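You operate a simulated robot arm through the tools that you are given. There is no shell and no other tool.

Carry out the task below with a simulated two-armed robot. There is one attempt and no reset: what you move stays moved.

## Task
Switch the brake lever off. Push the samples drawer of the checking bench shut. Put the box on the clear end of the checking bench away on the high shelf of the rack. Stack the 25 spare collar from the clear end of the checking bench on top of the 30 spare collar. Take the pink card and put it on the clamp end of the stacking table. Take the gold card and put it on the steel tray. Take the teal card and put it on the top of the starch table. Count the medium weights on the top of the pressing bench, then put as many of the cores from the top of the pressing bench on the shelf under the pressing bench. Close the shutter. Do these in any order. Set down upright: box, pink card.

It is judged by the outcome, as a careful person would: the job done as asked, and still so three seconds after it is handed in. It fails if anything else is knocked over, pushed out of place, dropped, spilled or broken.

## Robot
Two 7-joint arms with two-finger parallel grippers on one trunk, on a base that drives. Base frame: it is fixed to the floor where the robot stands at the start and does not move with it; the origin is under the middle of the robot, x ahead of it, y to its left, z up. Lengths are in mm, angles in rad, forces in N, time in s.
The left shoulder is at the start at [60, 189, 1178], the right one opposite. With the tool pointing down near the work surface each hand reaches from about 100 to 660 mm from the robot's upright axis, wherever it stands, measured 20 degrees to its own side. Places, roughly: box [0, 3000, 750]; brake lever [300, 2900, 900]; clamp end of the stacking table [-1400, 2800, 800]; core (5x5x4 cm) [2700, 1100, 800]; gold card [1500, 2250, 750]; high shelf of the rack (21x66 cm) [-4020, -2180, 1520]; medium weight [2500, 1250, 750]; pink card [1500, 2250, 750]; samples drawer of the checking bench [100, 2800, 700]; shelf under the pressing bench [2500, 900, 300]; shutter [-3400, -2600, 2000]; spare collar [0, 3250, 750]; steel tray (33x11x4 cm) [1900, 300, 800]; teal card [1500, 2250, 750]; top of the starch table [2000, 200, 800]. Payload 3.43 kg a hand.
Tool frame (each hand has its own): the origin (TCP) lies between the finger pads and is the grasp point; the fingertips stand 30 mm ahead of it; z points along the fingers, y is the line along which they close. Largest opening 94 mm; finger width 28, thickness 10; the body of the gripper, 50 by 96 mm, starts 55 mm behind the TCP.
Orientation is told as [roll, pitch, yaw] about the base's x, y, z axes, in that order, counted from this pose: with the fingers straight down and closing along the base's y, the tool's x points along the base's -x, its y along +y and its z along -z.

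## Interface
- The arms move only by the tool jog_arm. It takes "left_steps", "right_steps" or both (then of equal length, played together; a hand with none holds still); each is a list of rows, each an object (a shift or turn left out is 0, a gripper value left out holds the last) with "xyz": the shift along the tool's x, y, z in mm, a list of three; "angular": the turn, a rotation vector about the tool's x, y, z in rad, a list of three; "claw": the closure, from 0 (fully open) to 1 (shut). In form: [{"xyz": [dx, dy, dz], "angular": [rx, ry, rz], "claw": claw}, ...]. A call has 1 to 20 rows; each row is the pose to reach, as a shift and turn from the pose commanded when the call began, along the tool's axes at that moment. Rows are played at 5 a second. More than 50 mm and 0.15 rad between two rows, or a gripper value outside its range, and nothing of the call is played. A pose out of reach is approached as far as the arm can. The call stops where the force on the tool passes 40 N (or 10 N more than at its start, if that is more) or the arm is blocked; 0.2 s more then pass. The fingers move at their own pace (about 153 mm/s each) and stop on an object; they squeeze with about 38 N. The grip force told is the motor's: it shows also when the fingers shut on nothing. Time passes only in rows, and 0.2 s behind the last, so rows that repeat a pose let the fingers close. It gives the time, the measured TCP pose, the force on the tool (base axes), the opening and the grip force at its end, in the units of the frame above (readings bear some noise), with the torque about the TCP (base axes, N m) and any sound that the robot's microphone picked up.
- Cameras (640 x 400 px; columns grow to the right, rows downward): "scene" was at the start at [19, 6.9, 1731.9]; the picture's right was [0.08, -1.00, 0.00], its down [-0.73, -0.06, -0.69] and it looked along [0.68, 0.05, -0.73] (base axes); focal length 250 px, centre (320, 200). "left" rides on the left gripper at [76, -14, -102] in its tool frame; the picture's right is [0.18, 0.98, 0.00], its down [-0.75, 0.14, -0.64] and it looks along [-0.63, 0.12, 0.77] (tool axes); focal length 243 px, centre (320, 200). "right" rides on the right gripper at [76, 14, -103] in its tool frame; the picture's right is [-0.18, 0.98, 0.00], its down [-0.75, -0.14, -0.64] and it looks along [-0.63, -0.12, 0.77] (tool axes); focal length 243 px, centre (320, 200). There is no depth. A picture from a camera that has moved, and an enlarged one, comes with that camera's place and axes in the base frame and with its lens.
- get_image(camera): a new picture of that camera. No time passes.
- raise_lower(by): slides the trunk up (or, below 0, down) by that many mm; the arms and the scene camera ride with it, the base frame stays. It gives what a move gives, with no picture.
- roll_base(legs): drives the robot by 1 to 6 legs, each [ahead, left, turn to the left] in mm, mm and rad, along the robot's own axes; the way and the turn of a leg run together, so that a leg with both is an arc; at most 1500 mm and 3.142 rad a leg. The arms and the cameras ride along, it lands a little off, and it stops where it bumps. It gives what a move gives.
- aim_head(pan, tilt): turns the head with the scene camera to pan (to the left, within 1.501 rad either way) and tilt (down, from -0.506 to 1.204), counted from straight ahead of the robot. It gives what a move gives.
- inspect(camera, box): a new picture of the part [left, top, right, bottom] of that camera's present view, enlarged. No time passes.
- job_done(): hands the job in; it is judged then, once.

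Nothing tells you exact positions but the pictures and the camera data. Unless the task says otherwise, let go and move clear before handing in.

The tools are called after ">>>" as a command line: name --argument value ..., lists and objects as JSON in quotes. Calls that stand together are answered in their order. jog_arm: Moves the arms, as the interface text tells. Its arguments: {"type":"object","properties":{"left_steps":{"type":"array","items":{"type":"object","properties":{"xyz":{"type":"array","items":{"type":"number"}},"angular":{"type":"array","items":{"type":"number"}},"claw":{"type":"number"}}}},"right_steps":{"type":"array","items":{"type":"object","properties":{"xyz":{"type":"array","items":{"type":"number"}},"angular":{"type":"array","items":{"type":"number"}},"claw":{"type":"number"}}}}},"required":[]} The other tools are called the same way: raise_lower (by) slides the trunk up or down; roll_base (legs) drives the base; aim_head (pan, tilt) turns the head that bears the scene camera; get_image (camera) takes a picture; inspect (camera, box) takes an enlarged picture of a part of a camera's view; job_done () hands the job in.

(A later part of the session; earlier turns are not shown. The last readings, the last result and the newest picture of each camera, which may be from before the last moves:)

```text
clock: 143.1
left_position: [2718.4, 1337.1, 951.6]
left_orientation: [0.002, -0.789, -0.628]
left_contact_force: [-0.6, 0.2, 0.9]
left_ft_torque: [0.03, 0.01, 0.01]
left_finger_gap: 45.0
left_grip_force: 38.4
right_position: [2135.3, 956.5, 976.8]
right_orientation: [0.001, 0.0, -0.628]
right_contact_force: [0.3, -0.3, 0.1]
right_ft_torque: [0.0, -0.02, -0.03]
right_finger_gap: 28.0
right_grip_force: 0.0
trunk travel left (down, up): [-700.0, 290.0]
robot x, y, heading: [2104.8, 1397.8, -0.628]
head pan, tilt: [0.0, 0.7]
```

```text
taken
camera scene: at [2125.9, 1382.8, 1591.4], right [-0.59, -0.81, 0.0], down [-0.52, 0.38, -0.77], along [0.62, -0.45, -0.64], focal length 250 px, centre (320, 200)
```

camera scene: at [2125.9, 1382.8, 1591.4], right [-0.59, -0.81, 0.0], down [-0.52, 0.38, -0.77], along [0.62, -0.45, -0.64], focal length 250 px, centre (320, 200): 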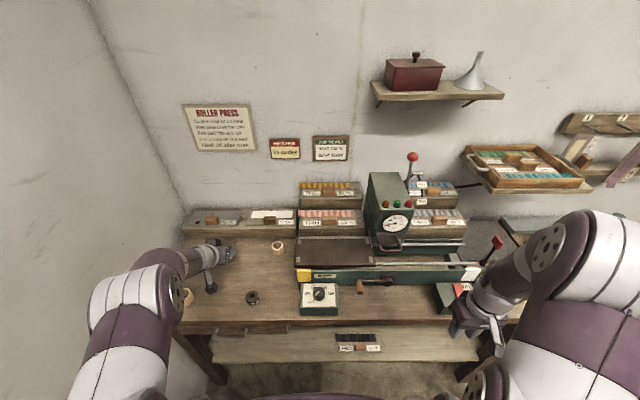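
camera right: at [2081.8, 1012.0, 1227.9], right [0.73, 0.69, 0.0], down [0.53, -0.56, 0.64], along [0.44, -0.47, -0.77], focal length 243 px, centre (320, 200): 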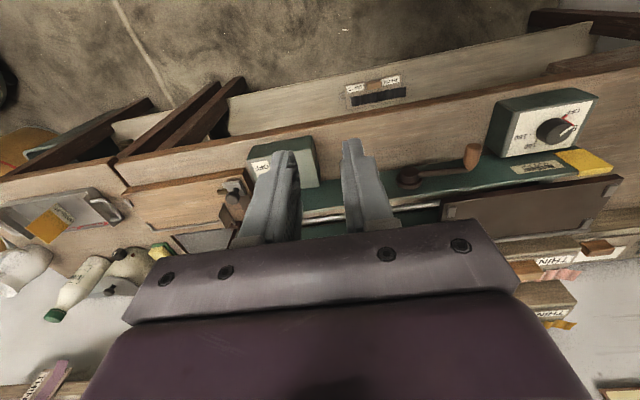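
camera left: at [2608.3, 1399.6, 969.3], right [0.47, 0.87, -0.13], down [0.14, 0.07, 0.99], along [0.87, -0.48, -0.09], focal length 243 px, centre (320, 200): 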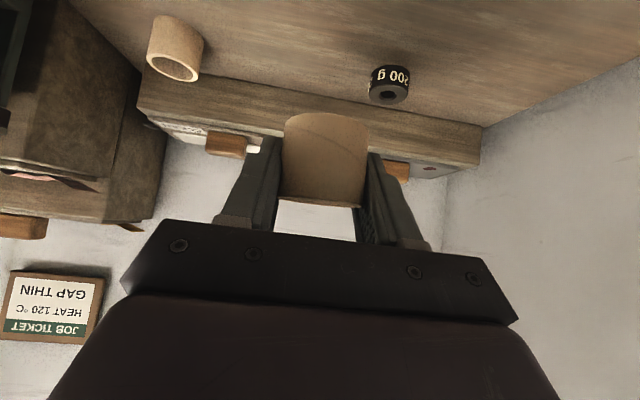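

Core held. I back off, bring the hand toward the centre line, then lower the trunk to work at the shelf.

>>> roll_base --legs '[[-260, 0, 0]]'

>>> jog_arm --left_steps '[{"xyz": [0, -45, 0]}, {"xyz": [0, -90, 0]}, {"xyz": [0, -135, 0]}, {"xyz": [0, -180, 0]}]'

>>> raise_lower --by -300

>>> get_image --camera "scene"

>>> get_image --camera "left"

```text
clock: 145.0
left_position: [2511.3, 1486.8, 949.4]
left_orientation: [0.001, -0.789, -0.631]
left_contact_force: [-1.0, 0.8, 0.3]
left_ft_torque: [0.01, 0.04, -0.02]
left_finger_gap: 45.1
left_grip_force: 38.2
right_position: [1923.3, 1109.3, 975.5]
right_orientation: [0.001, 0.003, -0.634]
right_contact_force: [-0.3, -0.2, 0.1]
right_ft_torque: [-0.03, -0.02, -0.04]
right_finger_gap: 28.2
right_grip_force: 0.1
trunk travel left (down, up): [-700.0, 290.0]
robot x, y, heading: [1896.2, 1549.8, -0.627]
head pan, tilt: [0.0, 0.7]
```

```text
clock: 146.0
left_position: [2433.7, 1391.3, 956.3]
left_orientation: [-0.009, -0.783, -0.633]
left_contact_force: [-0.6, -0.2, 0.0]
left_ft_torque: [0.0, 0.02, -0.01]
left_finger_gap: 44.2
left_grip_force: 38.8
left hand out of reach, approached as far as the arm can: row 3, 4
right_position: [1924.6, 1108.4, 975.7]
right_orientation: [-0.001, 0.002, -0.635]
right_contact_force: [0.6, 0.3, -0.6]
right_ft_torque: [0.0, 0.03, 0.0]
right_finger_gap: 28.0
right_grip_force: 0.0
trunk travel left (down, up): [-700.0, 290.0]
robot x, y, heading: [1896.8, 1549.7, -0.636]
head pan, tilt: [0.0, 0.7]
```

```text
clock: 149.0
left_position: [2433.7, 1390.5, 655.4]
left_orientation: [-0.012, -0.786, -0.63]
left_contact_force: [-0.5, -0.4, 0.2]
left_ft_torque: [-0.01, -0.01, -0.02]
left_finger_gap: 43.6
left_grip_force: 37.8
right_position: [1925.6, 1107.9, 674.8]
right_orientation: [0.0, 0.004, -0.631]
right_contact_force: [-0.6, -0.6, -0.4]
right_ft_torque: [0.0, 0.01, -0.05]
right_finger_gap: 28.1
right_grip_force: 0.0
trunk travel left (down, up): [-400.0, 590.0]
robot x, y, heading: [1900.8, 1548.3, -0.63]
head pan, tilt: [0.0, 0.7]
```

```text
taken
camera scene: at [1918.6, 1534.7, 1291.5], right [-0.59, -0.81, 0.0], down [-0.52, 0.38, -0.76], along [0.62, -0.45, -0.64], focal length 250 px, centre (320, 200)
```

scene: 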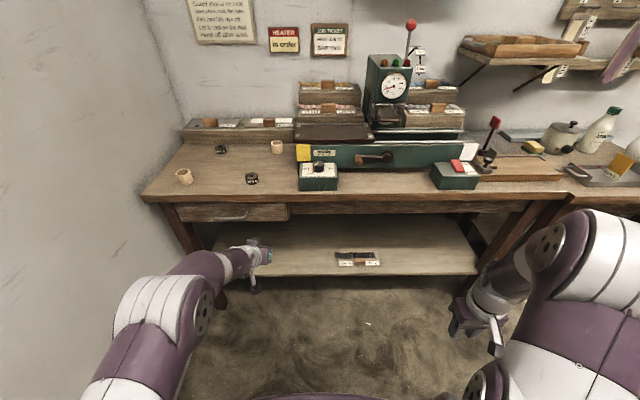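

```text
taken
camera left: at [2324.8, 1455.5, 675.6], right [0.48, 0.86, -0.14], down [0.15, 0.07, 0.99], along [0.86, -0.5, -0.1], focal length 243 px, centre (320, 200)
```

left: 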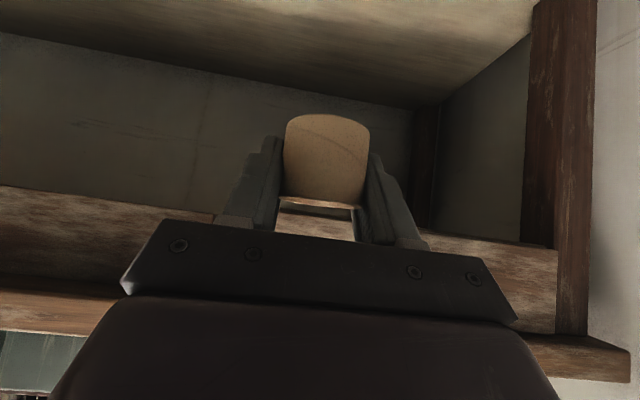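

The shelf (z≈283) is clearly visible and free left of the sample holder. I lower the trunk further to shelf level.

>>> raise_lower --by -290

>>> get_image --camera "scene"

>>> get_image --camera "left"

```text
clock: 151.9
left_position: [2435.2, 1390.9, 365.6]
left_orientation: [-0.01, -0.785, -0.632]
left_contact_force: [-0.9, 0.1, -0.1]
left_ft_torque: [0.02, 0.01, 0.0]
left_finger_gap: 43.6
left_grip_force: 37.9
right_position: [1923.9, 1108.0, 384.3]
right_orientation: [0.001, 0.001, -0.634]
right_contact_force: [0.0, 0.8, 0.2]
right_ft_torque: [0.01, -0.01, 0.02]
right_finger_gap: 28.4
right_grip_force: 0.0
trunk travel left (down, up): [-110.0, 880.0]
robot x, y, heading: [1900.1, 1547.2, -0.63]
head pan, tilt: [0.0, 0.7]
```

```text
taken
camera scene: at [1918.6, 1534.7, 1001.5], right [-0.59, -0.81, 0.0], down [-0.52, 0.38, -0.76], along [0.62, -0.45, -0.64], focal length 250 px, centre (320, 200)
```

scene: 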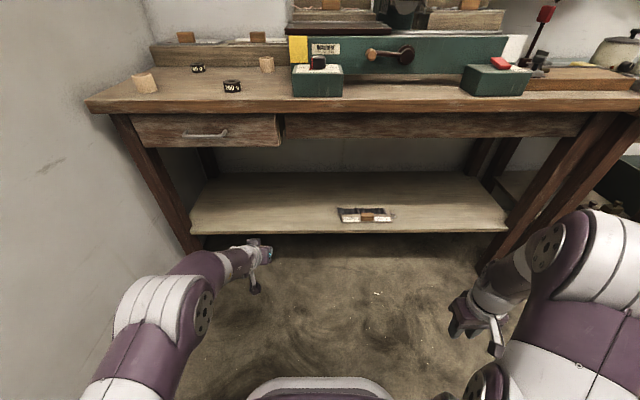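

```text
taken
camera left: at [2324.8, 1455.5, 385.6], right [0.48, 0.86, -0.14], down [0.15, 0.07, 0.99], along [0.86, -0.5, -0.1], focal length 243 px, centre (320, 200)
```

left: 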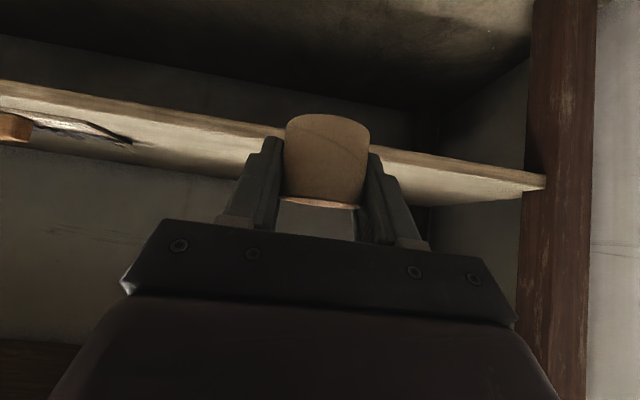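

Clear path under the bench top. I drive forward so the core comes over the shelf.

>>> roll_base --legs '[[225, 0, 0]]'

>>> get_image --camera "left"

>>> get_image --camera "scene"

```text
clock: 153.6
left_position: [2613.9, 1256.7, 366.7]
left_orientation: [-0.012, -0.787, -0.639]
left_contact_force: [0.4, 0.2, 0.0]
left_ft_torque: [0.01, -0.02, 0.0]
left_finger_gap: 43.8
left_grip_force: 38.2
right_position: [2102.3, 975.6, 385.3]
right_orientation: [0.0, 0.001, -0.637]
right_contact_force: [0.5, -0.1, 0.1]
right_ft_torque: [0.01, 0.01, -0.03]
right_finger_gap: 28.1
right_grip_force: 0.0
trunk travel left (down, up): [-110.0, 880.0]
robot x, y, heading: [2078.2, 1417.4, -0.639]
head pan, tilt: [0.0, 0.7]
```

```text
taken
camera left: at [2503.7, 1321.9, 385.6], right [0.49, 0.86, -0.14], down [0.15, 0.07, 0.99], along [0.86, -0.5, -0.1], focal length 243 px, centre (320, 200)
```

left: 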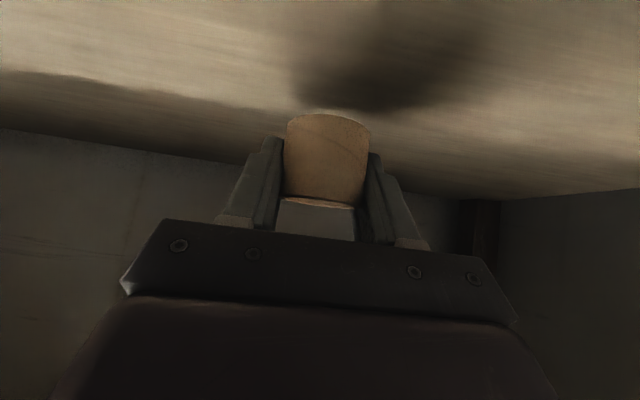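

```text
taken
camera scene: at [2097.8, 1402.7, 1001.5], right [-0.59, -0.8, 0.0], down [-0.52, 0.38, -0.76], along [0.62, -0.45, -0.64], focal length 250 px, centre (320, 200)
```

scene: 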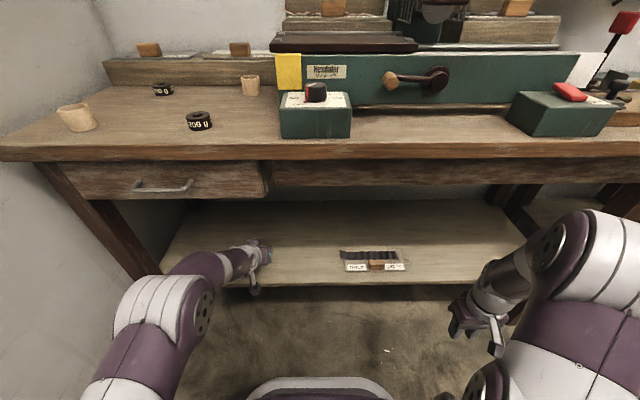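

>>> jog_arm --left_steps '[{"xyz": [10, 0, 10]}, {"xyz": [20, 0, 20]}, {"xyz": [27, 0, 27]}, {"xyz": [27, 0, 27]}]'

>>> get_image --camera "left"

```text
clock: 154.6
left_position: [2614.0, 1259.6, 332.1]
left_orientation: [-0.043, -0.763, -0.636]
left_contact_force: [18.4, 6.1, 34.6]
left_ft_torque: [0.64, -1.4, -0.1]
left_finger_gap: 43.7
left_grip_force: 38.0
left hand out of reach, approached as far as the arm can: row 2, 3, 4
right_position: [2102.5, 976.3, 386.0]
right_orientation: [0.0, -0.003, -0.635]
right_contact_force: [0.1, 0.3, 0.3]
right_ft_torque: [-0.01, 0.0, -0.04]
right_finger_gap: 28.0
right_grip_force: 0.2
trunk travel left (down, up): [-110.0, 880.0]
robot x, y, heading: [2081.3, 1417.5, -0.636]
head pan, tilt: [0.0, 0.7]
```

```text
taken
camera left: at [2506.3, 1325.9, 354.8], right [0.5, 0.85, -0.16], down [0.19, 0.07, 0.98], along [0.85, -0.52, -0.12], focal length 243 px, centre (320, 200)
```

left: 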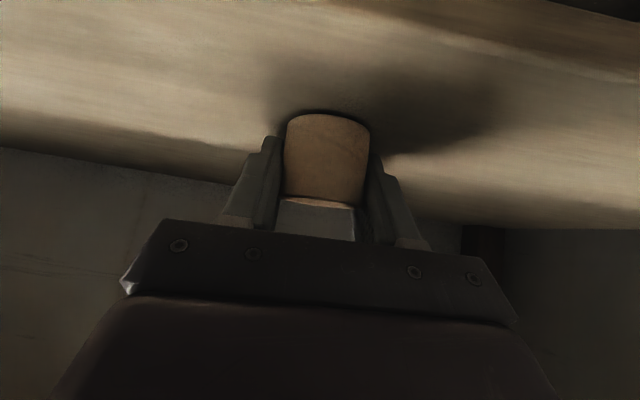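

The core is touching the shelf (surface ≈ z 300). I ease off slightly, open, and withdraw backward along the fingers.

>>> jog_arm --left_steps '[{"xyz": [-3, 0, -3]}, {"xyz": [-3, 0, -3]}, {"xyz": [-3, 0, -3], "claw": 0.4}, {"xyz": [-3, 0, -3], "claw": 0.25}, {"xyz": [-3, 0, -3], "claw": 0.25}]'

>>> get_image --camera "left"

```text
clock: 155.8
left_position: [2609.8, 1256.9, 331.3]
left_orientation: [-0.043, -0.756, -0.639]
left_contact_force: [-10.5, -27.3, 31.8]
left_ft_torque: [-0.36, -0.47, -0.62]
left_finger_gap: 54.0
left_grip_force: 0.0
left hand out of reach, approached as far as the arm can: row 1, 2
right_position: [2100.0, 976.5, 385.5]
right_orientation: [0.0, 0.0, -0.635]
right_contact_force: [-0.4, -0.7, 0.2]
right_ft_torque: [0.01, 0.01, 0.0]
right_finger_gap: 28.0
right_grip_force: 0.1
trunk travel left (down, up): [-110.0, 880.0]
robot x, y, heading: [2076.9, 1415.0, -0.639]
head pan, tilt: [0.0, 0.7]
```

```text
taken
camera left: at [2502.4, 1324.5, 355.7], right [0.5, 0.85, -0.16], down [0.19, 0.07, 0.98], along [0.84, -0.52, -0.13], focal length 243 px, centre (320, 200)
```

left: 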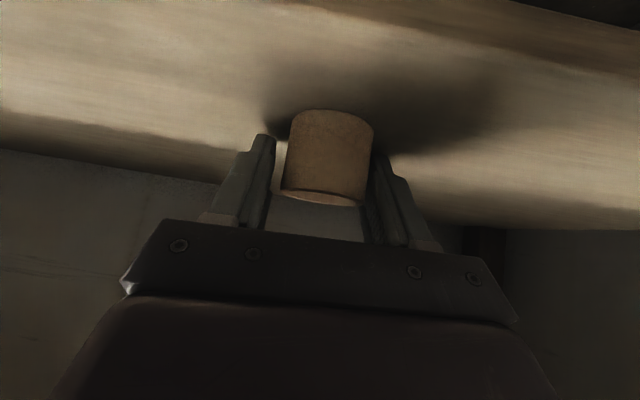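

>>> raise_lower --by 8

>>> get_image --camera "left"

```text
clock: 156.4
left_position: [2607.5, 1263.4, 332.3]
left_orientation: [-0.042, -0.735, -0.633]
left_contact_force: [-0.6, -2.1, 1.4]
left_ft_torque: [0.16, 0.01, 0.11]
left_finger_gap: 66.7
left_grip_force: 0.1
right_position: [2103.6, 977.1, 393.2]
right_orientation: [0.001, 0.001, -0.635]
right_contact_force: [-0.3, 0.2, 0.1]
right_ft_torque: [0.01, -0.02, 0.01]
right_finger_gap: 28.4
right_grip_force: 0.0
trunk travel left (down, up): [-118.0, 872.0]
robot x, y, heading: [2074.4, 1414.7, -0.637]
head pan, tilt: [0.0, 0.7]
```

```text
taken
camera left: at [2500.6, 1329.4, 358.8], right [0.49, 0.86, -0.15], down [0.21, 0.06, 0.98], along [0.85, -0.51, -0.15], focal length 243 px, centre (320, 200)
```

left: 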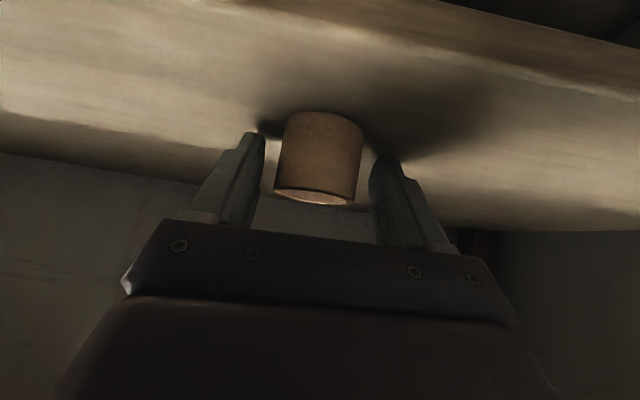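

>>> raise_lower --by 65

>>> get_image --camera "left"

>>> get_image --camera "scene"

```text
clock: 157.4
left_position: [2609.0, 1260.2, 400.5]
left_orientation: [-0.043, -0.744, -0.634]
left_contact_force: [-0.7, -0.6, 0.4]
left_ft_torque: [0.01, -0.02, 0.0]
left_finger_gap: 70.8
left_grip_force: 0.1
right_position: [2102.8, 975.9, 459.0]
right_orientation: [0.002, 0.003, -0.637]
right_contact_force: [-0.5, -0.6, -0.6]
right_ft_torque: [-0.01, 0.0, 0.02]
right_finger_gap: 28.3
right_grip_force: 0.1
trunk travel left (down, up): [-183.0, 807.0]
robot x, y, heading: [2075.7, 1417.7, -0.639]
head pan, tilt: [0.0, 0.7]
```

```text
taken
camera left: at [2502.4, 1326.6, 425.7], right [0.5, 0.85, -0.16], down [0.2, 0.06, 0.98], along [0.84, -0.52, -0.14], focal length 243 px, centre (320, 200)
```

left: 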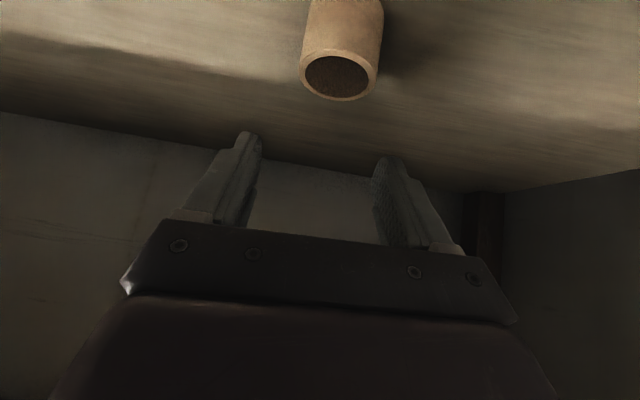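

```text
taken
camera scene: at [2097.9, 1402.6, 1074.4], right [-0.59, -0.8, 0.0], down [-0.52, 0.38, -0.76], along [0.62, -0.45, -0.64], focal length 250 px, centre (320, 200)
```

scene: 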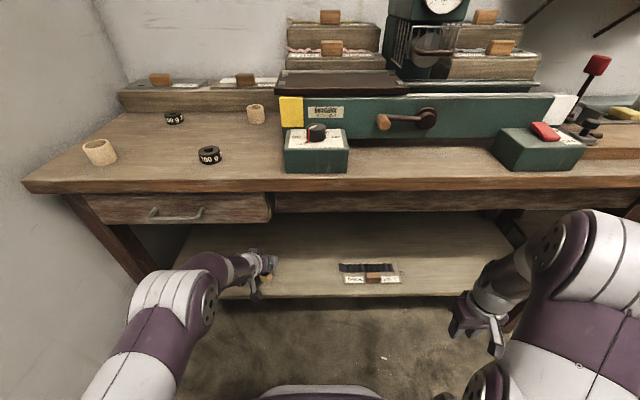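

Core 1 stands on the shelf. I back out, raise the trunk, and go for the second core (the one near the press).

>>> roll_base --legs '[[-250, 0, 0]]'

>>> raise_lower --by 520

>>> get_image --camera "scene"

```text
clock: 159.2
left_position: [2409.7, 1407.2, 401.4]
left_orientation: [-0.044, -0.745, -0.634]
left_contact_force: [-0.3, -0.4, 0.5]
left_ft_torque: [-0.01, 0.01, 0.03]
left_finger_gap: 70.4
left_grip_force: 0.0
right_position: [1903.2, 1122.7, 459.4]
right_orientation: [0.0, 0.003, -0.635]
right_contact_force: [-0.1, 0.2, -0.8]
right_ft_torque: [0.0, -0.01, 0.0]
right_finger_gap: 28.2
right_grip_force: 0.1
trunk travel left (down, up): [-183.0, 807.0]
robot x, y, heading: [1878.7, 1568.1, -0.632]
head pan, tilt: [0.0, 0.7]
```

```text
refused: 520 is not a number from -400 to 400
```

```text
taken
camera scene: at [1898.3, 1549.8, 1074.5], right [-0.59, -0.81, 0.0], down [-0.52, 0.38, -0.76], along [0.62, -0.45, -0.64], focal length 250 px, centre (320, 200)
```

scene: 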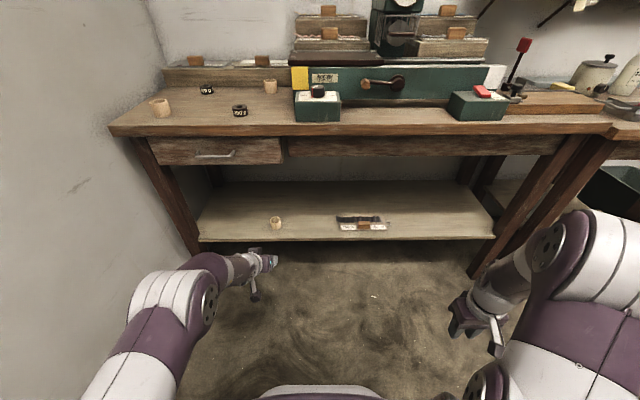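

Core 1 stands upright on the shelf. Raising the trunk in two moves.

>>> raise_lower --by 400

>>> raise_lower --by 120

>>> get_image --camera "scene"

>>> inspect --camera "scene" --box '[200, 190, 320, 270]'

```text
clock: 163.1
left_position: [2410.3, 1406.7, 800.2]
left_orientation: [-0.043, -0.745, -0.633]
left_contact_force: [-0.4, 0.3, -0.2]
left_ft_torque: [0.02, 0.0, -0.03]
left_finger_gap: 70.6
left_grip_force: 0.1
right_position: [1903.8, 1122.8, 858.8]
right_orientation: [0.001, 0.001, -0.635]
right_contact_force: [-0.7, 0.4, -0.6]
right_ft_torque: [-0.02, 0.01, 0.01]
right_finger_gap: 28.2
right_grip_force: 0.0
trunk travel left (down, up): [-583.0, 407.0]
robot x, y, heading: [1880.0, 1566.3, -0.63]
head pan, tilt: [0.0, 0.7]
```

```text
clock: 164.6
left_position: [2409.4, 1407.4, 920.6]
left_orientation: [-0.046, -0.745, -0.634]
left_contact_force: [-0.5, 1.0, -0.3]
left_ft_torque: [0.0, 0.01, 0.02]
left_finger_gap: 70.6
left_grip_force: 0.1
right_position: [1903.6, 1122.8, 978.6]
right_orientation: [0.0, 0.001, -0.635]
right_contact_force: [-0.3, -0.2, 0.0]
right_ft_torque: [0.02, -0.02, -0.02]
right_finger_gap: 28.2
right_grip_force: 0.0
trunk travel left (down, up): [-703.0, 287.0]
robot x, y, heading: [1879.8, 1566.3, -0.63]
head pan, tilt: [0.0, 0.7]
```

```text
taken
camera scene: at [1898.3, 1549.8, 1594.4], right [-0.59, -0.81, 0.0], down [-0.52, 0.38, -0.76], along [0.62, -0.45, -0.64], focal length 250 px, centre (320, 200)
```

scene: 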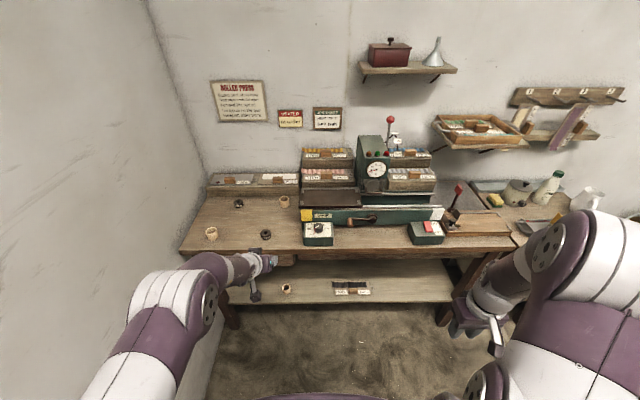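

```text
5.00 times, centred on (260, 230) of scene
camera zoom: at [1898.3, 1549.8, 1594.4], right [-0.59, -0.81, 0.0], down [-0.52, 0.38, -0.76], along [0.62, -0.45, -0.64], focal length 1249 px, centre (620, 50)
```

zoom: 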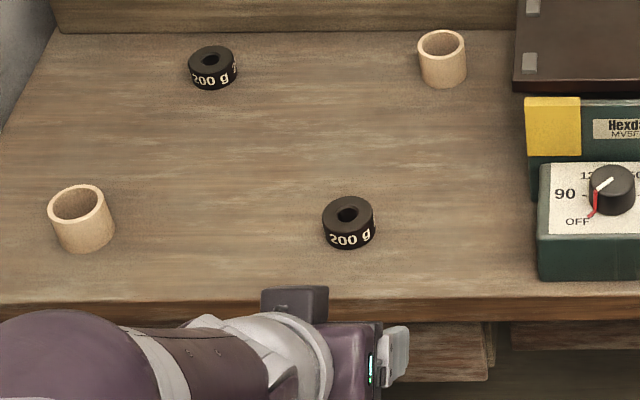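

Second core ≈ (2729,1151). I straighten the hand's tilt and drive forward so it comes above the core.

>>> jog_arm --left_steps '[{"xyz": [0, 0, 0], "angular": [-0.045, -0.055, 0], "claw": 0.33}, {"xyz": [0, 0, 0], "angular": [-0.045, -0.055, 0]}]'

>>> roll_base --legs '[[320, 0, 0]]'

>>> get_image --camera "left"

>>> get_image --camera "scene"

```text
clock: 165.2
left_position: [2411.1, 1408.7, 921.7]
left_orientation: [-0.03, -0.77, -0.632]
left_contact_force: [0.5, 0.6, -0.4]
left_ft_torque: [0.02, 0.0, -0.01]
left_finger_gap: 62.6
left_grip_force: 0.1
right_position: [1903.6, 1123.3, 978.4]
right_orientation: [-0.001, 0.002, -0.634]
right_contact_force: [0.5, 0.4, -0.4]
right_ft_torque: [0.01, 0.0, -0.01]
right_finger_gap: 27.9
right_grip_force: 0.2
trunk travel left (down, up): [-703.0, 287.0]
robot x, y, heading: [1876.7, 1564.7, -0.634]
head pan, tilt: [0.0, 0.7]
```

```text
clock: 167.3
left_position: [2661.9, 1221.4, 921.8]
left_orientation: [-0.029, -0.769, -0.63]
left_contact_force: [0.3, 0.7, -0.6]
left_ft_torque: [0.0, 0.02, 0.02]
left_finger_gap: 63.1
left_grip_force: 0.0
right_position: [2156.1, 938.4, 978.0]
right_orientation: [0.001, 0.002, -0.634]
right_contact_force: [-0.3, -0.4, -0.2]
right_ft_torque: [0.0, 0.0, -0.01]
right_finger_gap: 28.1
right_grip_force: 0.1
trunk travel left (down, up): [-703.0, 287.0]
robot x, y, heading: [2135.2, 1375.8, -0.638]
head pan, tilt: [0.0, 0.7]
```

```text
taken
camera left: at [2555.0, 1288.3, 942.8], right [0.49, 0.86, -0.15], down [0.17, 0.07, 0.98], along [0.85, -0.51, -0.11], focal length 243 px, centre (320, 200)
```

left: 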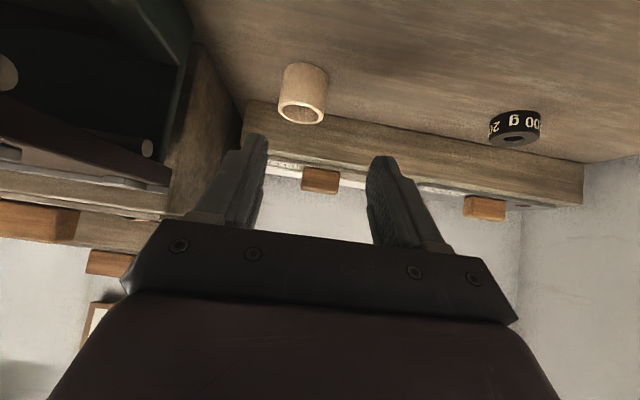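

```text
taken
camera scene: at [2151.0, 1363.8, 1594.5], right [-0.59, -0.81, 0.0], down [-0.52, 0.38, -0.76], along [0.62, -0.45, -0.64], focal length 250 px, centre (320, 200)
```

scene: 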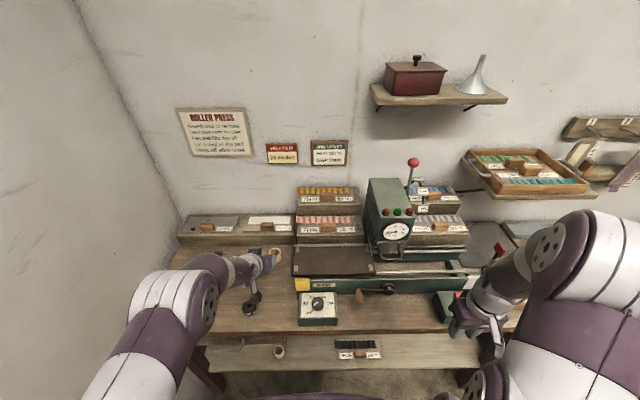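

>>> jog_arm --left_steps '[{"xyz": [-22, -5, 21], "angular": [-0.01, -0.01, 0]}, {"xyz": [-44, -11, 43], "angular": [-0.02, -0.02, 0]}, {"xyz": [-66, -17, 64], "angular": [-0.03, -0.031, 0]}, {"xyz": [-49, -17, 82], "angular": [-0.03, -0.031, 0]}, {"xyz": [-31, -17, 100], "angular": [-0.03, -0.031, 0]}, {"xyz": [-31, -17, 100], "angular": [-0.03, -0.031, 0]}]'

>>> get_image --camera "left"

>>> inspect --camera "scene" --box '[200, 220, 340, 320]'

```text
clock: 168.7
left_position: [2726.1, 1152.4, 872.0]
left_orientation: [-0.001, -0.802, -0.633]
left_contact_force: [-0.5, 0.2, -0.6]
left_ft_torque: [0.02, -0.01, 0.0]
left_finger_gap: 62.8
left_grip_force: 0.1
left hand out of reach, approached as far as the arm can: row 2
right_position: [2154.6, 936.5, 979.1]
right_orientation: [-0.001, 0.003, -0.635]
right_contact_force: [-0.1, -0.8, -0.3]
right_ft_torque: [-0.02, -0.01, 0.0]
right_finger_gap: 28.2
right_grip_force: 0.1
trunk travel left (down, up): [-703.0, 287.0]
robot x, y, heading: [2130.8, 1380.2, -0.637]
head pan, tilt: [0.0, 0.7]
```

```text
taken
camera left: at [2615.5, 1216.0, 889.9], right [0.48, 0.87, -0.13], down [0.13, 0.08, 0.99], along [0.87, -0.49, -0.08], focal length 243 px, centre (320, 200)
```

left: 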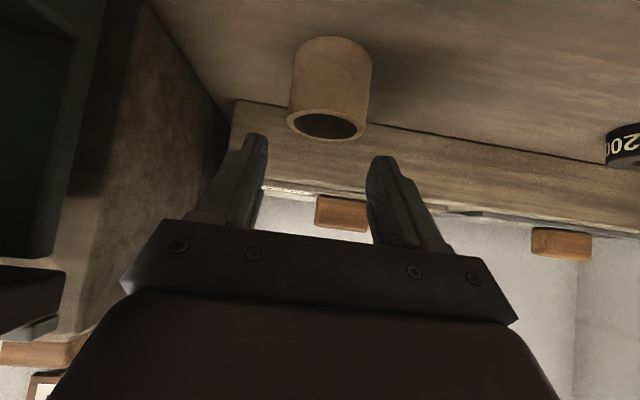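

```text
4.00 times, centred on (270, 270) of scene
camera zoom: at [2150.5, 1364.0, 1594.5], right [-0.59, -0.81, 0.0], down [-0.52, 0.38, -0.76], along [0.62, -0.45, -0.64], focal length 1000 px, centre (520, -80)
```

zoom: 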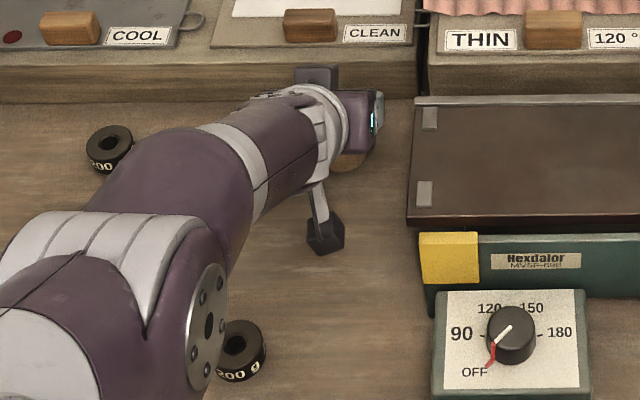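

>>> jog_arm --left_steps '[{"xyz": [0, 5, 0]}, {"xyz": [9, 5, 8]}, {"xyz": [18, 5, 17]}, {"xyz": [25, 5, 24]}, {"xyz": [25, 5, 24]}]'

>>> get_image --camera "left"

```text
clock: 169.9
left_position: [2729.2, 1154.4, 836.3]
left_orientation: [0.001, -0.8, -0.63]
left_contact_force: [0.0, 0.0, 0.4]
left_ft_torque: [-0.01, 0.01, 0.03]
left_finger_gap: 63.0
left_grip_force: 0.0
right_position: [2155.3, 937.3, 977.3]
right_orientation: [-0.001, 0.001, -0.636]
right_contact_force: [0.5, 0.2, -0.1]
right_ft_torque: [0.0, -0.01, 0.0]
right_finger_gap: 28.2
right_grip_force: 0.2
trunk travel left (down, up): [-703.0, 287.0]
robot x, y, heading: [2134.4, 1378.2, -0.634]
head pan, tilt: [0.0, 0.7]
```

```text
taken
camera left: at [2617.9, 1219.2, 855.2], right [0.48, 0.87, -0.13], down [0.13, 0.08, 0.99], along [0.87, -0.49, -0.08], focal length 243 px, centre (320, 200)
```

left: 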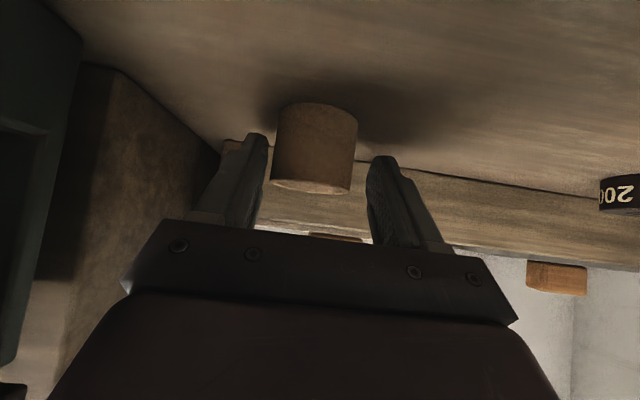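

>>> jog_arm --left_steps '[{"xyz": [0, 0, 0], "claw": 1}, {"xyz": [0, 0, 0], "claw": 1}, {"xyz": [0, 0, 0], "claw": 1}, {"xyz": [0, 0, 0], "claw": 1}, {"xyz": [-14, 0, -14]}, {"xyz": [-36, 0, -35]}, {"xyz": [-65, 0, -63]}]'

>>> get_image --camera "left"

```text
clock: 171.5
left_position: [2725.9, 1154.9, 929.9]
left_orientation: [0.001, -0.802, -0.633]
left_contact_force: [-0.1, -0.1, -0.4]
left_ft_torque: [-0.01, 0.0, -0.04]
left_finger_gap: 42.0
left_grip_force: 37.6
right_position: [2154.3, 937.7, 978.9]
right_orientation: [-0.001, 0.0, -0.634]
right_contact_force: [0.6, -0.4, 0.1]
right_ft_torque: [-0.01, -0.01, -0.02]
right_finger_gap: 28.2
right_grip_force: 0.0
trunk travel left (down, up): [-703.0, 287.0]
robot x, y, heading: [2129.3, 1378.2, -0.631]
head pan, tilt: [0.0, 0.7]
```

```text
taken
camera left: at [2616.5, 1219.5, 946.1], right [0.48, 0.87, -0.13], down [0.13, 0.08, 0.99], along [0.87, -0.49, -0.08], focal length 243 px, centre (320, 200)
```

left: 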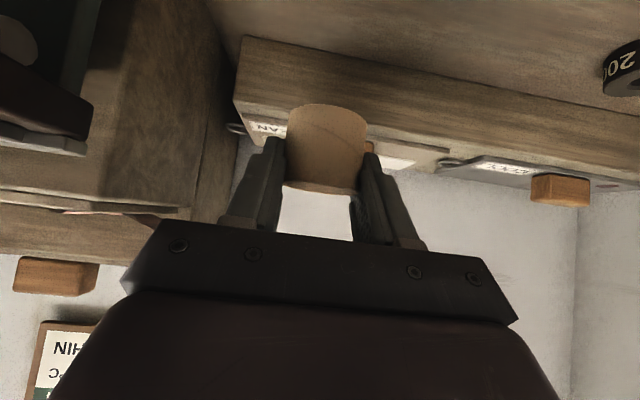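

Second core gripped. I back out, strafe right 80 mm, and lower the trunk to shelf height.

>>> roll_base --legs '[[-360, 0, 0], [0, -80, 0]]'

>>> raise_lower --by -400

>>> raise_lower --by -150

>>> get_image --camera "scene"

>>> get_image --camera "left"

```text
clock: 174.4
left_position: [2390.3, 1300.2, 928.1]
left_orientation: [0.004, -0.801, -0.64]
left_contact_force: [0.2, -0.2, -0.6]
left_ft_torque: [0.03, -0.02, 0.02]
left_finger_gap: 41.9
left_grip_force: 38.1
right_position: [1816.2, 1086.3, 977.6]
right_orientation: [0.0, 0.002, -0.645]
right_contact_force: [-0.3, 0.0, -0.5]
right_ft_torque: [0.02, 0.04, 0.01]
right_finger_gap: 28.3
right_grip_force: 0.0
trunk travel left (down, up): [-703.0, 287.0]
robot x, y, heading: [1795.3, 1523.0, -0.643]
head pan, tilt: [0.0, 0.7]
```

```text
clock: 178.2
left_position: [2390.5, 1300.6, 528.9]
left_orientation: [0.0, -0.801, -0.639]
left_contact_force: [0.7, 0.1, -0.8]
left_ft_torque: [-0.01, 0.0, 0.01]
left_finger_gap: 42.0
left_grip_force: 37.6
right_position: [1816.9, 1086.8, 578.7]
right_orientation: [0.0, 0.001, -0.644]
right_contact_force: [0.4, 0.8, 1.0]
right_ft_torque: [-0.02, 0.01, 0.02]
right_finger_gap: 28.3
right_grip_force: 0.1
trunk travel left (down, up): [-303.0, 687.0]
robot x, y, heading: [1792.0, 1528.0, -0.643]
head pan, tilt: [0.0, 0.7]
```

```text
clock: 180.0
left_position: [2390.4, 1301.2, 378.0]
left_orientation: [0.002, -0.801, -0.638]
left_contact_force: [0.5, -0.2, 0.5]
left_ft_torque: [0.01, -0.01, 0.0]
left_finger_gap: 42.2
left_grip_force: 37.8
right_position: [1816.2, 1086.7, 428.5]
right_orientation: [-0.001, 0.003, -0.644]
right_contact_force: [0.1, 0.0, -0.9]
right_ft_torque: [0.0, -0.01, -0.02]
right_finger_gap: 28.1
right_grip_force: 0.0
trunk travel left (down, up): [-153.0, 837.0]
robot x, y, heading: [1799.1, 1529.8, -0.64]
head pan, tilt: [0.0, 0.7]
```

```text
taken
camera scene: at [1815.5, 1513.2, 1044.5], right [-0.6, -0.8, 0.0], down [-0.52, 0.39, -0.76], along [0.61, -0.46, -0.64], focal length 250 px, centre (320, 200)
```

scene: 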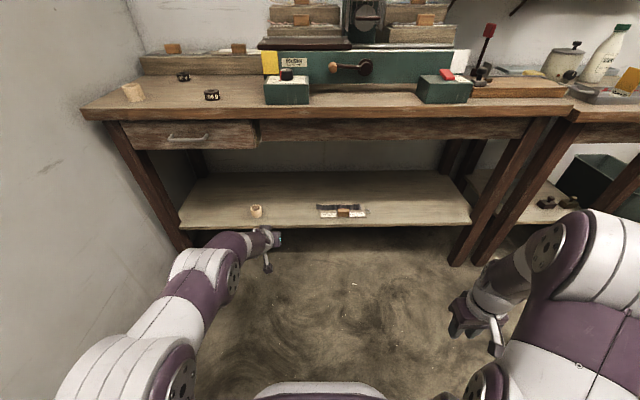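

```text
taken
camera left: at [2281.1, 1364.9, 395.9], right [0.48, 0.87, -0.13], down [0.13, 0.08, 0.99], along [0.86, -0.5, -0.08], focal length 243 px, centre (320, 200)
```

left: 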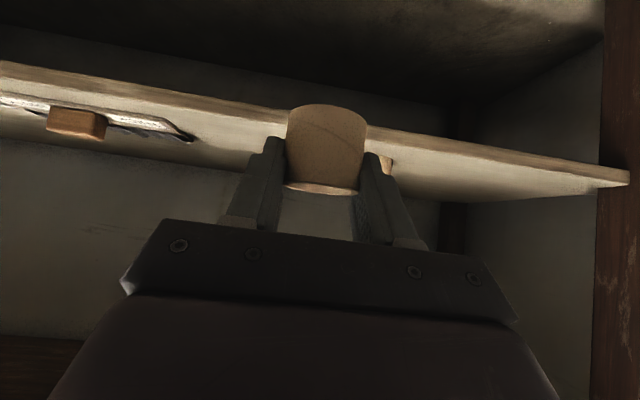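

Core 1 sits at ≈(2612,1258) and my hand is ~99 mm to its right, clear of the sample holder. I drive forward.

>>> roll_base --legs '[[200, 0, 0]]'

>>> get_image --camera "left"

>>> get_image --camera "scene"

```text
clock: 181.6
left_position: [2548.7, 1183.0, 377.9]
left_orientation: [0.0, -0.801, -0.639]
left_contact_force: [-0.5, 0.6, 0.1]
left_ft_torque: [0.02, 0.01, 0.0]
left_finger_gap: 41.9
left_grip_force: 38.4
right_position: [1973.9, 968.3, 427.5]
right_orientation: [-0.001, 0.001, -0.643]
right_contact_force: [0.3, -1.1, 0.1]
right_ft_torque: [-0.02, 0.02, -0.02]
right_finger_gap: 28.4
right_grip_force: 0.0
trunk travel left (down, up): [-153.0, 837.0]
robot x, y, heading: [1950.6, 1411.1, -0.64]
head pan, tilt: [0.0, 0.7]
```

```text
taken
camera left: at [2438.6, 1247.0, 395.8], right [0.48, 0.87, -0.13], down [0.14, 0.08, 0.99], along [0.86, -0.5, -0.08], focal length 243 px, centre (320, 200)
```

left: 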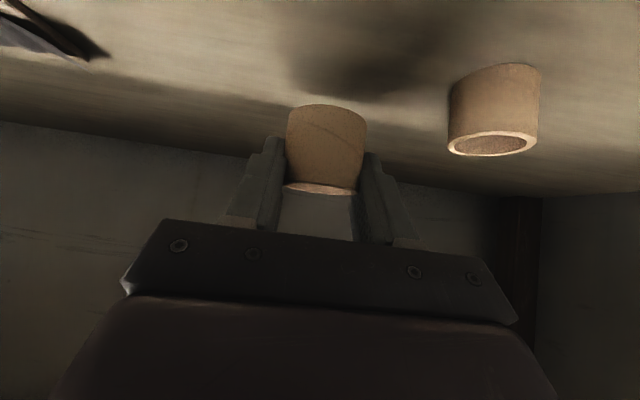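

```text
taken
camera scene: at [1973.1, 1395.2, 1044.5], right [-0.6, -0.8, 0.0], down [-0.52, 0.39, -0.76], along [0.61, -0.46, -0.64], focal length 250 px, centre (320, 200)
```

scene: 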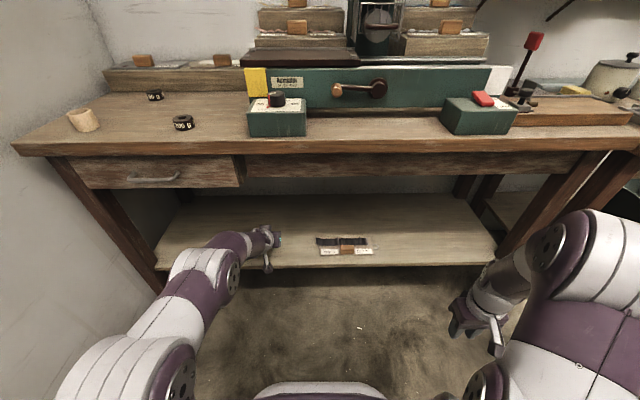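

>>> raise_lower --by -37

>>> raise_lower --by -4

>>> get_image --camera "left"

```text
clock: 182.4
left_position: [2548.9, 1182.2, 341.2]
left_orientation: [-0.001, -0.8, -0.639]
left_contact_force: [0.5, 0.7, -0.5]
left_ft_torque: [-0.02, 0.0, -0.03]
left_finger_gap: 41.8
left_grip_force: 37.9
right_position: [1974.8, 967.9, 391.6]
right_orientation: [0.001, 0.002, -0.645]
right_contact_force: [0.4, -0.6, -1.4]
right_ft_torque: [0.02, 0.01, -0.02]
right_finger_gap: 28.4
right_grip_force: 0.0
trunk travel left (down, up): [-116.0, 874.0]
robot x, y, heading: [1956.2, 1411.5, -0.642]
head pan, tilt: [0.0, 0.7]
```

```text
clock: 182.9
left_position: [2548.6, 1183.4, 338.0]
left_orientation: [-0.001, -0.804, -0.638]
left_contact_force: [0.0, -0.7, 1.8]
left_ft_torque: [-0.09, -0.03, -0.03]
left_finger_gap: 41.7
left_grip_force: 38.2
right_position: [1973.9, 968.1, 387.7]
right_orientation: [0.0, 0.002, -0.644]
right_contact_force: [0.4, 0.8, 1.0]
right_ft_torque: [-0.02, 0.01, 0.01]
right_finger_gap: 28.3
right_grip_force: 0.0
trunk travel left (down, up): [-112.0, 878.0]
robot x, y, heading: [1949.3, 1409.7, -0.643]
head pan, tilt: [0.0, 0.7]
```

```text
taken
camera left: at [2438.8, 1246.8, 355.2], right [0.48, 0.87, -0.13], down [0.13, 0.08, 0.99], along [0.87, -0.5, -0.08], focal length 243 px, centre (320, 200)
```

left: 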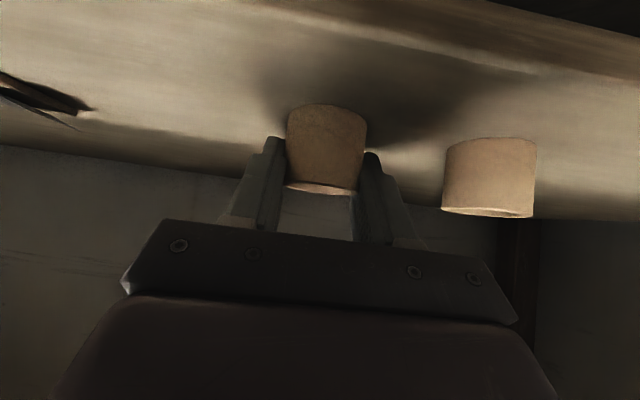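

>>> raise_lower --by -2

```text
clock: 183.4
left_position: [2548.3, 1183.0, 337.9]
left_orientation: [0.0, -0.803, -0.639]
left_contact_force: [-3.8, 4.0, 12.8]
left_ft_torque: [0.07, 0.12, 0.02]
left_finger_gap: 42.1
left_grip_force: 37.9
right_position: [1974.4, 969.0, 384.9]
right_orientation: [0.0, 0.0, -0.643]
right_contact_force: [0.8, -0.7, 0.5]
right_ft_torque: [-0.02, 0.0, 0.0]
right_finger_gap: 28.2
right_grip_force: 0.1
trunk travel left (down, up): [-110.0, 880.0]
robot x, y, heading: [1952.8, 1412.6, -0.643]
head pan, tilt: [0.0, 0.7]
```

Contact at 12.8 N: the core rests on the shelf. I ease up 1 mm, open the fingers, and lift clear.

>>> raise_lower --by 1

>>> jog_arm --left_steps '[{"xyz": [0, 0, 0], "claw": 0.45}, {"xyz": [0, 0, 0], "claw": 0.33}, {"xyz": [0, 0, 0], "claw": 0.33}]'

>>> raise_lower --by 65

>>> get_image --camera "left"

```text
clock: 183.9
left_position: [2548.5, 1183.2, 336.6]
left_orientation: [0.002, -0.806, -0.64]
left_contact_force: [1.9, -1.3, 10.7]
left_ft_torque: [-0.18, -0.09, 0.0]
left_finger_gap: 41.9
left_grip_force: 38.1
right_position: [1975.3, 968.2, 387.2]
right_orientation: [-0.001, 0.0, -0.645]
right_contact_force: [0.5, -0.5, 0.7]
right_ft_torque: [-0.01, -0.01, -0.01]
right_finger_gap: 28.3
right_grip_force: 0.0
trunk travel left (down, up): [-111.0, 879.0]
robot x, y, heading: [1955.4, 1407.8, -0.638]
head pan, tilt: [0.0, 0.7]
```

```text
clock: 184.8
left_position: [2547.6, 1182.4, 335.4]
left_orientation: [-0.002, -0.8, -0.639]
left_contact_force: [0.9, 0.0, -0.4]
left_ft_torque: [0.02, -0.01, -0.01]
left_finger_gap: 63.1
left_grip_force: 0.0
right_position: [1975.0, 969.1, 386.6]
right_orientation: [0.001, 0.003, -0.642]
right_contact_force: [0.0, -0.3, -0.1]
right_ft_torque: [0.01, 0.01, -0.01]
right_finger_gap: 28.5
right_grip_force: 0.2
trunk travel left (down, up): [-111.0, 879.0]
robot x, y, heading: [1953.4, 1408.0, -0.643]
head pan, tilt: [0.0, 0.7]
```

```text
clock: 185.8
left_position: [2548.3, 1182.8, 400.1]
left_orientation: [0.0, -0.801, -0.639]
left_contact_force: [-0.7, -0.4, 0.4]
left_ft_torque: [0.02, 0.02, -0.03]
left_finger_gap: 63.0
left_grip_force: 0.1
right_position: [1974.7, 968.2, 450.4]
right_orientation: [-0.001, 0.003, -0.641]
right_contact_force: [0.2, -0.7, 0.0]
right_ft_torque: [0.0, 0.01, 0.01]
right_finger_gap: 28.0
right_grip_force: 0.0
trunk travel left (down, up): [-176.0, 814.0]
robot x, y, heading: [1955.7, 1408.2, -0.645]
head pan, tilt: [0.0, 0.7]
```

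```text
taken
camera left: at [2438.6, 1247.0, 418.6], right [0.48, 0.87, -0.13], down [0.14, 0.07, 0.99], along [0.86, -0.5, -0.08], focal length 243 px, centre (320, 200)
```

left: 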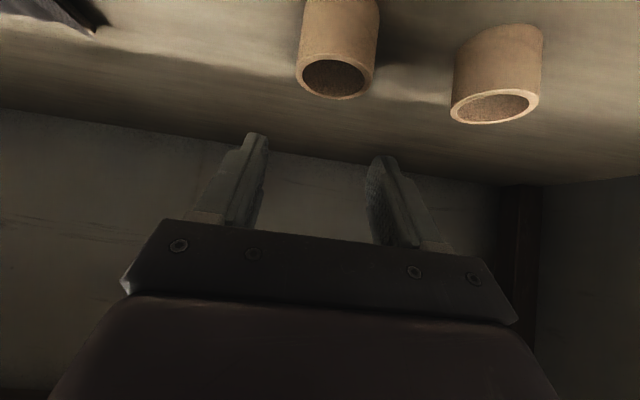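

Both cores stand on the shelf. I back out and raise the trunk, then verify with the scene camera.

>>> roll_base --legs '[[-400, 0, 0]]'

>>> get_image --camera "scene"

>>> raise_lower --by 400

>>> raise_lower --by 274

```text
clock: 188.2
left_position: [2251.3, 1403.0, 399.4]
left_orientation: [-0.001, -0.799, -0.641]
left_contact_force: [0.1, 0.2, 0.4]
left_ft_torque: [-0.02, -0.02, 0.0]
left_finger_gap: 62.9
left_grip_force: 0.0
right_position: [1677.3, 1189.5, 451.8]
right_orientation: [0.0, 0.003, -0.644]
right_contact_force: [0.1, 1.0, -0.2]
right_ft_torque: [0.0, 0.01, -0.03]
right_finger_gap: 28.0
right_grip_force: 0.0
trunk travel left (down, up): [-176.0, 814.0]
robot x, y, heading: [1653.6, 1633.6, -0.641]
head pan, tilt: [0.0, 0.7]
stopped in leg 1: the robot was blocked; the commanded pose is now the measured one
```

```text
taken
camera scene: at [1676.4, 1615.8, 1067.5], right [-0.6, -0.8, 0.0], down [-0.52, 0.39, -0.76], along [0.61, -0.46, -0.64], focal length 250 px, centre (320, 200)
```

scene: 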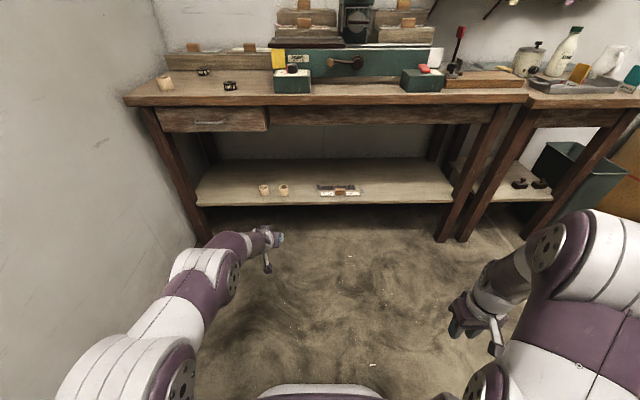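

```text
clock: 192.0
left_position: [2251.4, 1403.6, 800.6]
left_orientation: [0.001, -0.8, -0.643]
left_contact_force: [-0.1, 0.6, -0.3]
left_ft_torque: [-0.02, 0.01, 0.01]
left_finger_gap: 62.9
left_grip_force: 0.1
right_position: [1678.3, 1189.8, 849.5]
right_orientation: [-0.001, 0.005, -0.645]
right_contact_force: [1.1, 0.2, 0.6]
right_ft_torque: [0.01, -0.04, -0.01]
right_finger_gap: 28.0
right_grip_force: 0.0
trunk travel left (down, up): [-576.0, 414.0]
robot x, y, heading: [1655.3, 1628.7, -0.643]
head pan, tilt: [0.0, 0.7]
```

```text
clock: 194.8
left_position: [2251.3, 1403.0, 1074.6]
left_orientation: [0.0, -0.799, -0.64]
left_contact_force: [-0.5, -0.4, 0.0]
left_ft_torque: [0.01, -0.01, -0.01]
left_finger_gap: 62.8
left_grip_force: 0.0
right_position: [1677.8, 1190.0, 1125.4]
right_orientation: [0.001, 0.004, -0.645]
right_contact_force: [0.2, -0.4, 0.3]
right_ft_torque: [-0.02, 0.0, 0.0]
right_finger_gap: 28.0
right_grip_force: 0.1
trunk travel left (down, up): [-850.0, 140.0]
robot x, y, heading: [1657.8, 1630.3, -0.642]
head pan, tilt: [0.0, 0.7]
```

Both cores are on the shelf, but the base bumped something while backing — probably the checking bench's corner leg. I check that bench for any disturbance.

>>> aim_head --pan 1.4 --tilt 0.7

>>> get_image --camera "scene"

```text
clock: 196.3
left_position: [2251.8, 1402.6, 1074.0]
left_orientation: [0.0, -0.8, -0.64]
left_contact_force: [0.2, -0.3, -1.0]
left_ft_torque: [0.0, -0.01, -0.03]
left_finger_gap: 62.9
left_grip_force: 0.2
right_position: [1677.5, 1190.1, 1125.0]
right_orientation: [0.001, 0.003, -0.645]
right_contact_force: [-0.2, 0.2, -0.5]
right_ft_torque: [-0.02, 0.02, 0.01]
right_finger_gap: 28.0
right_grip_force: 0.0
trunk travel left (down, up): [-850.0, 140.0]
robot x, y, heading: [1658.0, 1628.6, -0.643]
head pan, tilt: [1.4, 0.7]
```

```text
taken
camera scene: at [1670.7, 1724.6, 1741.5], right [0.69, -0.73, 0.0], down [-0.47, -0.44, -0.76], along [0.56, 0.53, -0.64], focal length 250 px, centre (320, 200)
```

scene: 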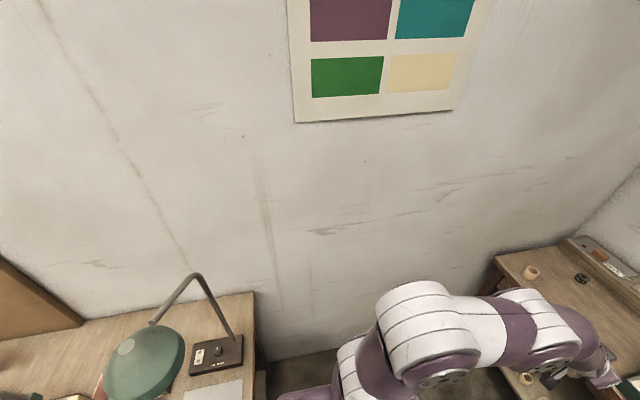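

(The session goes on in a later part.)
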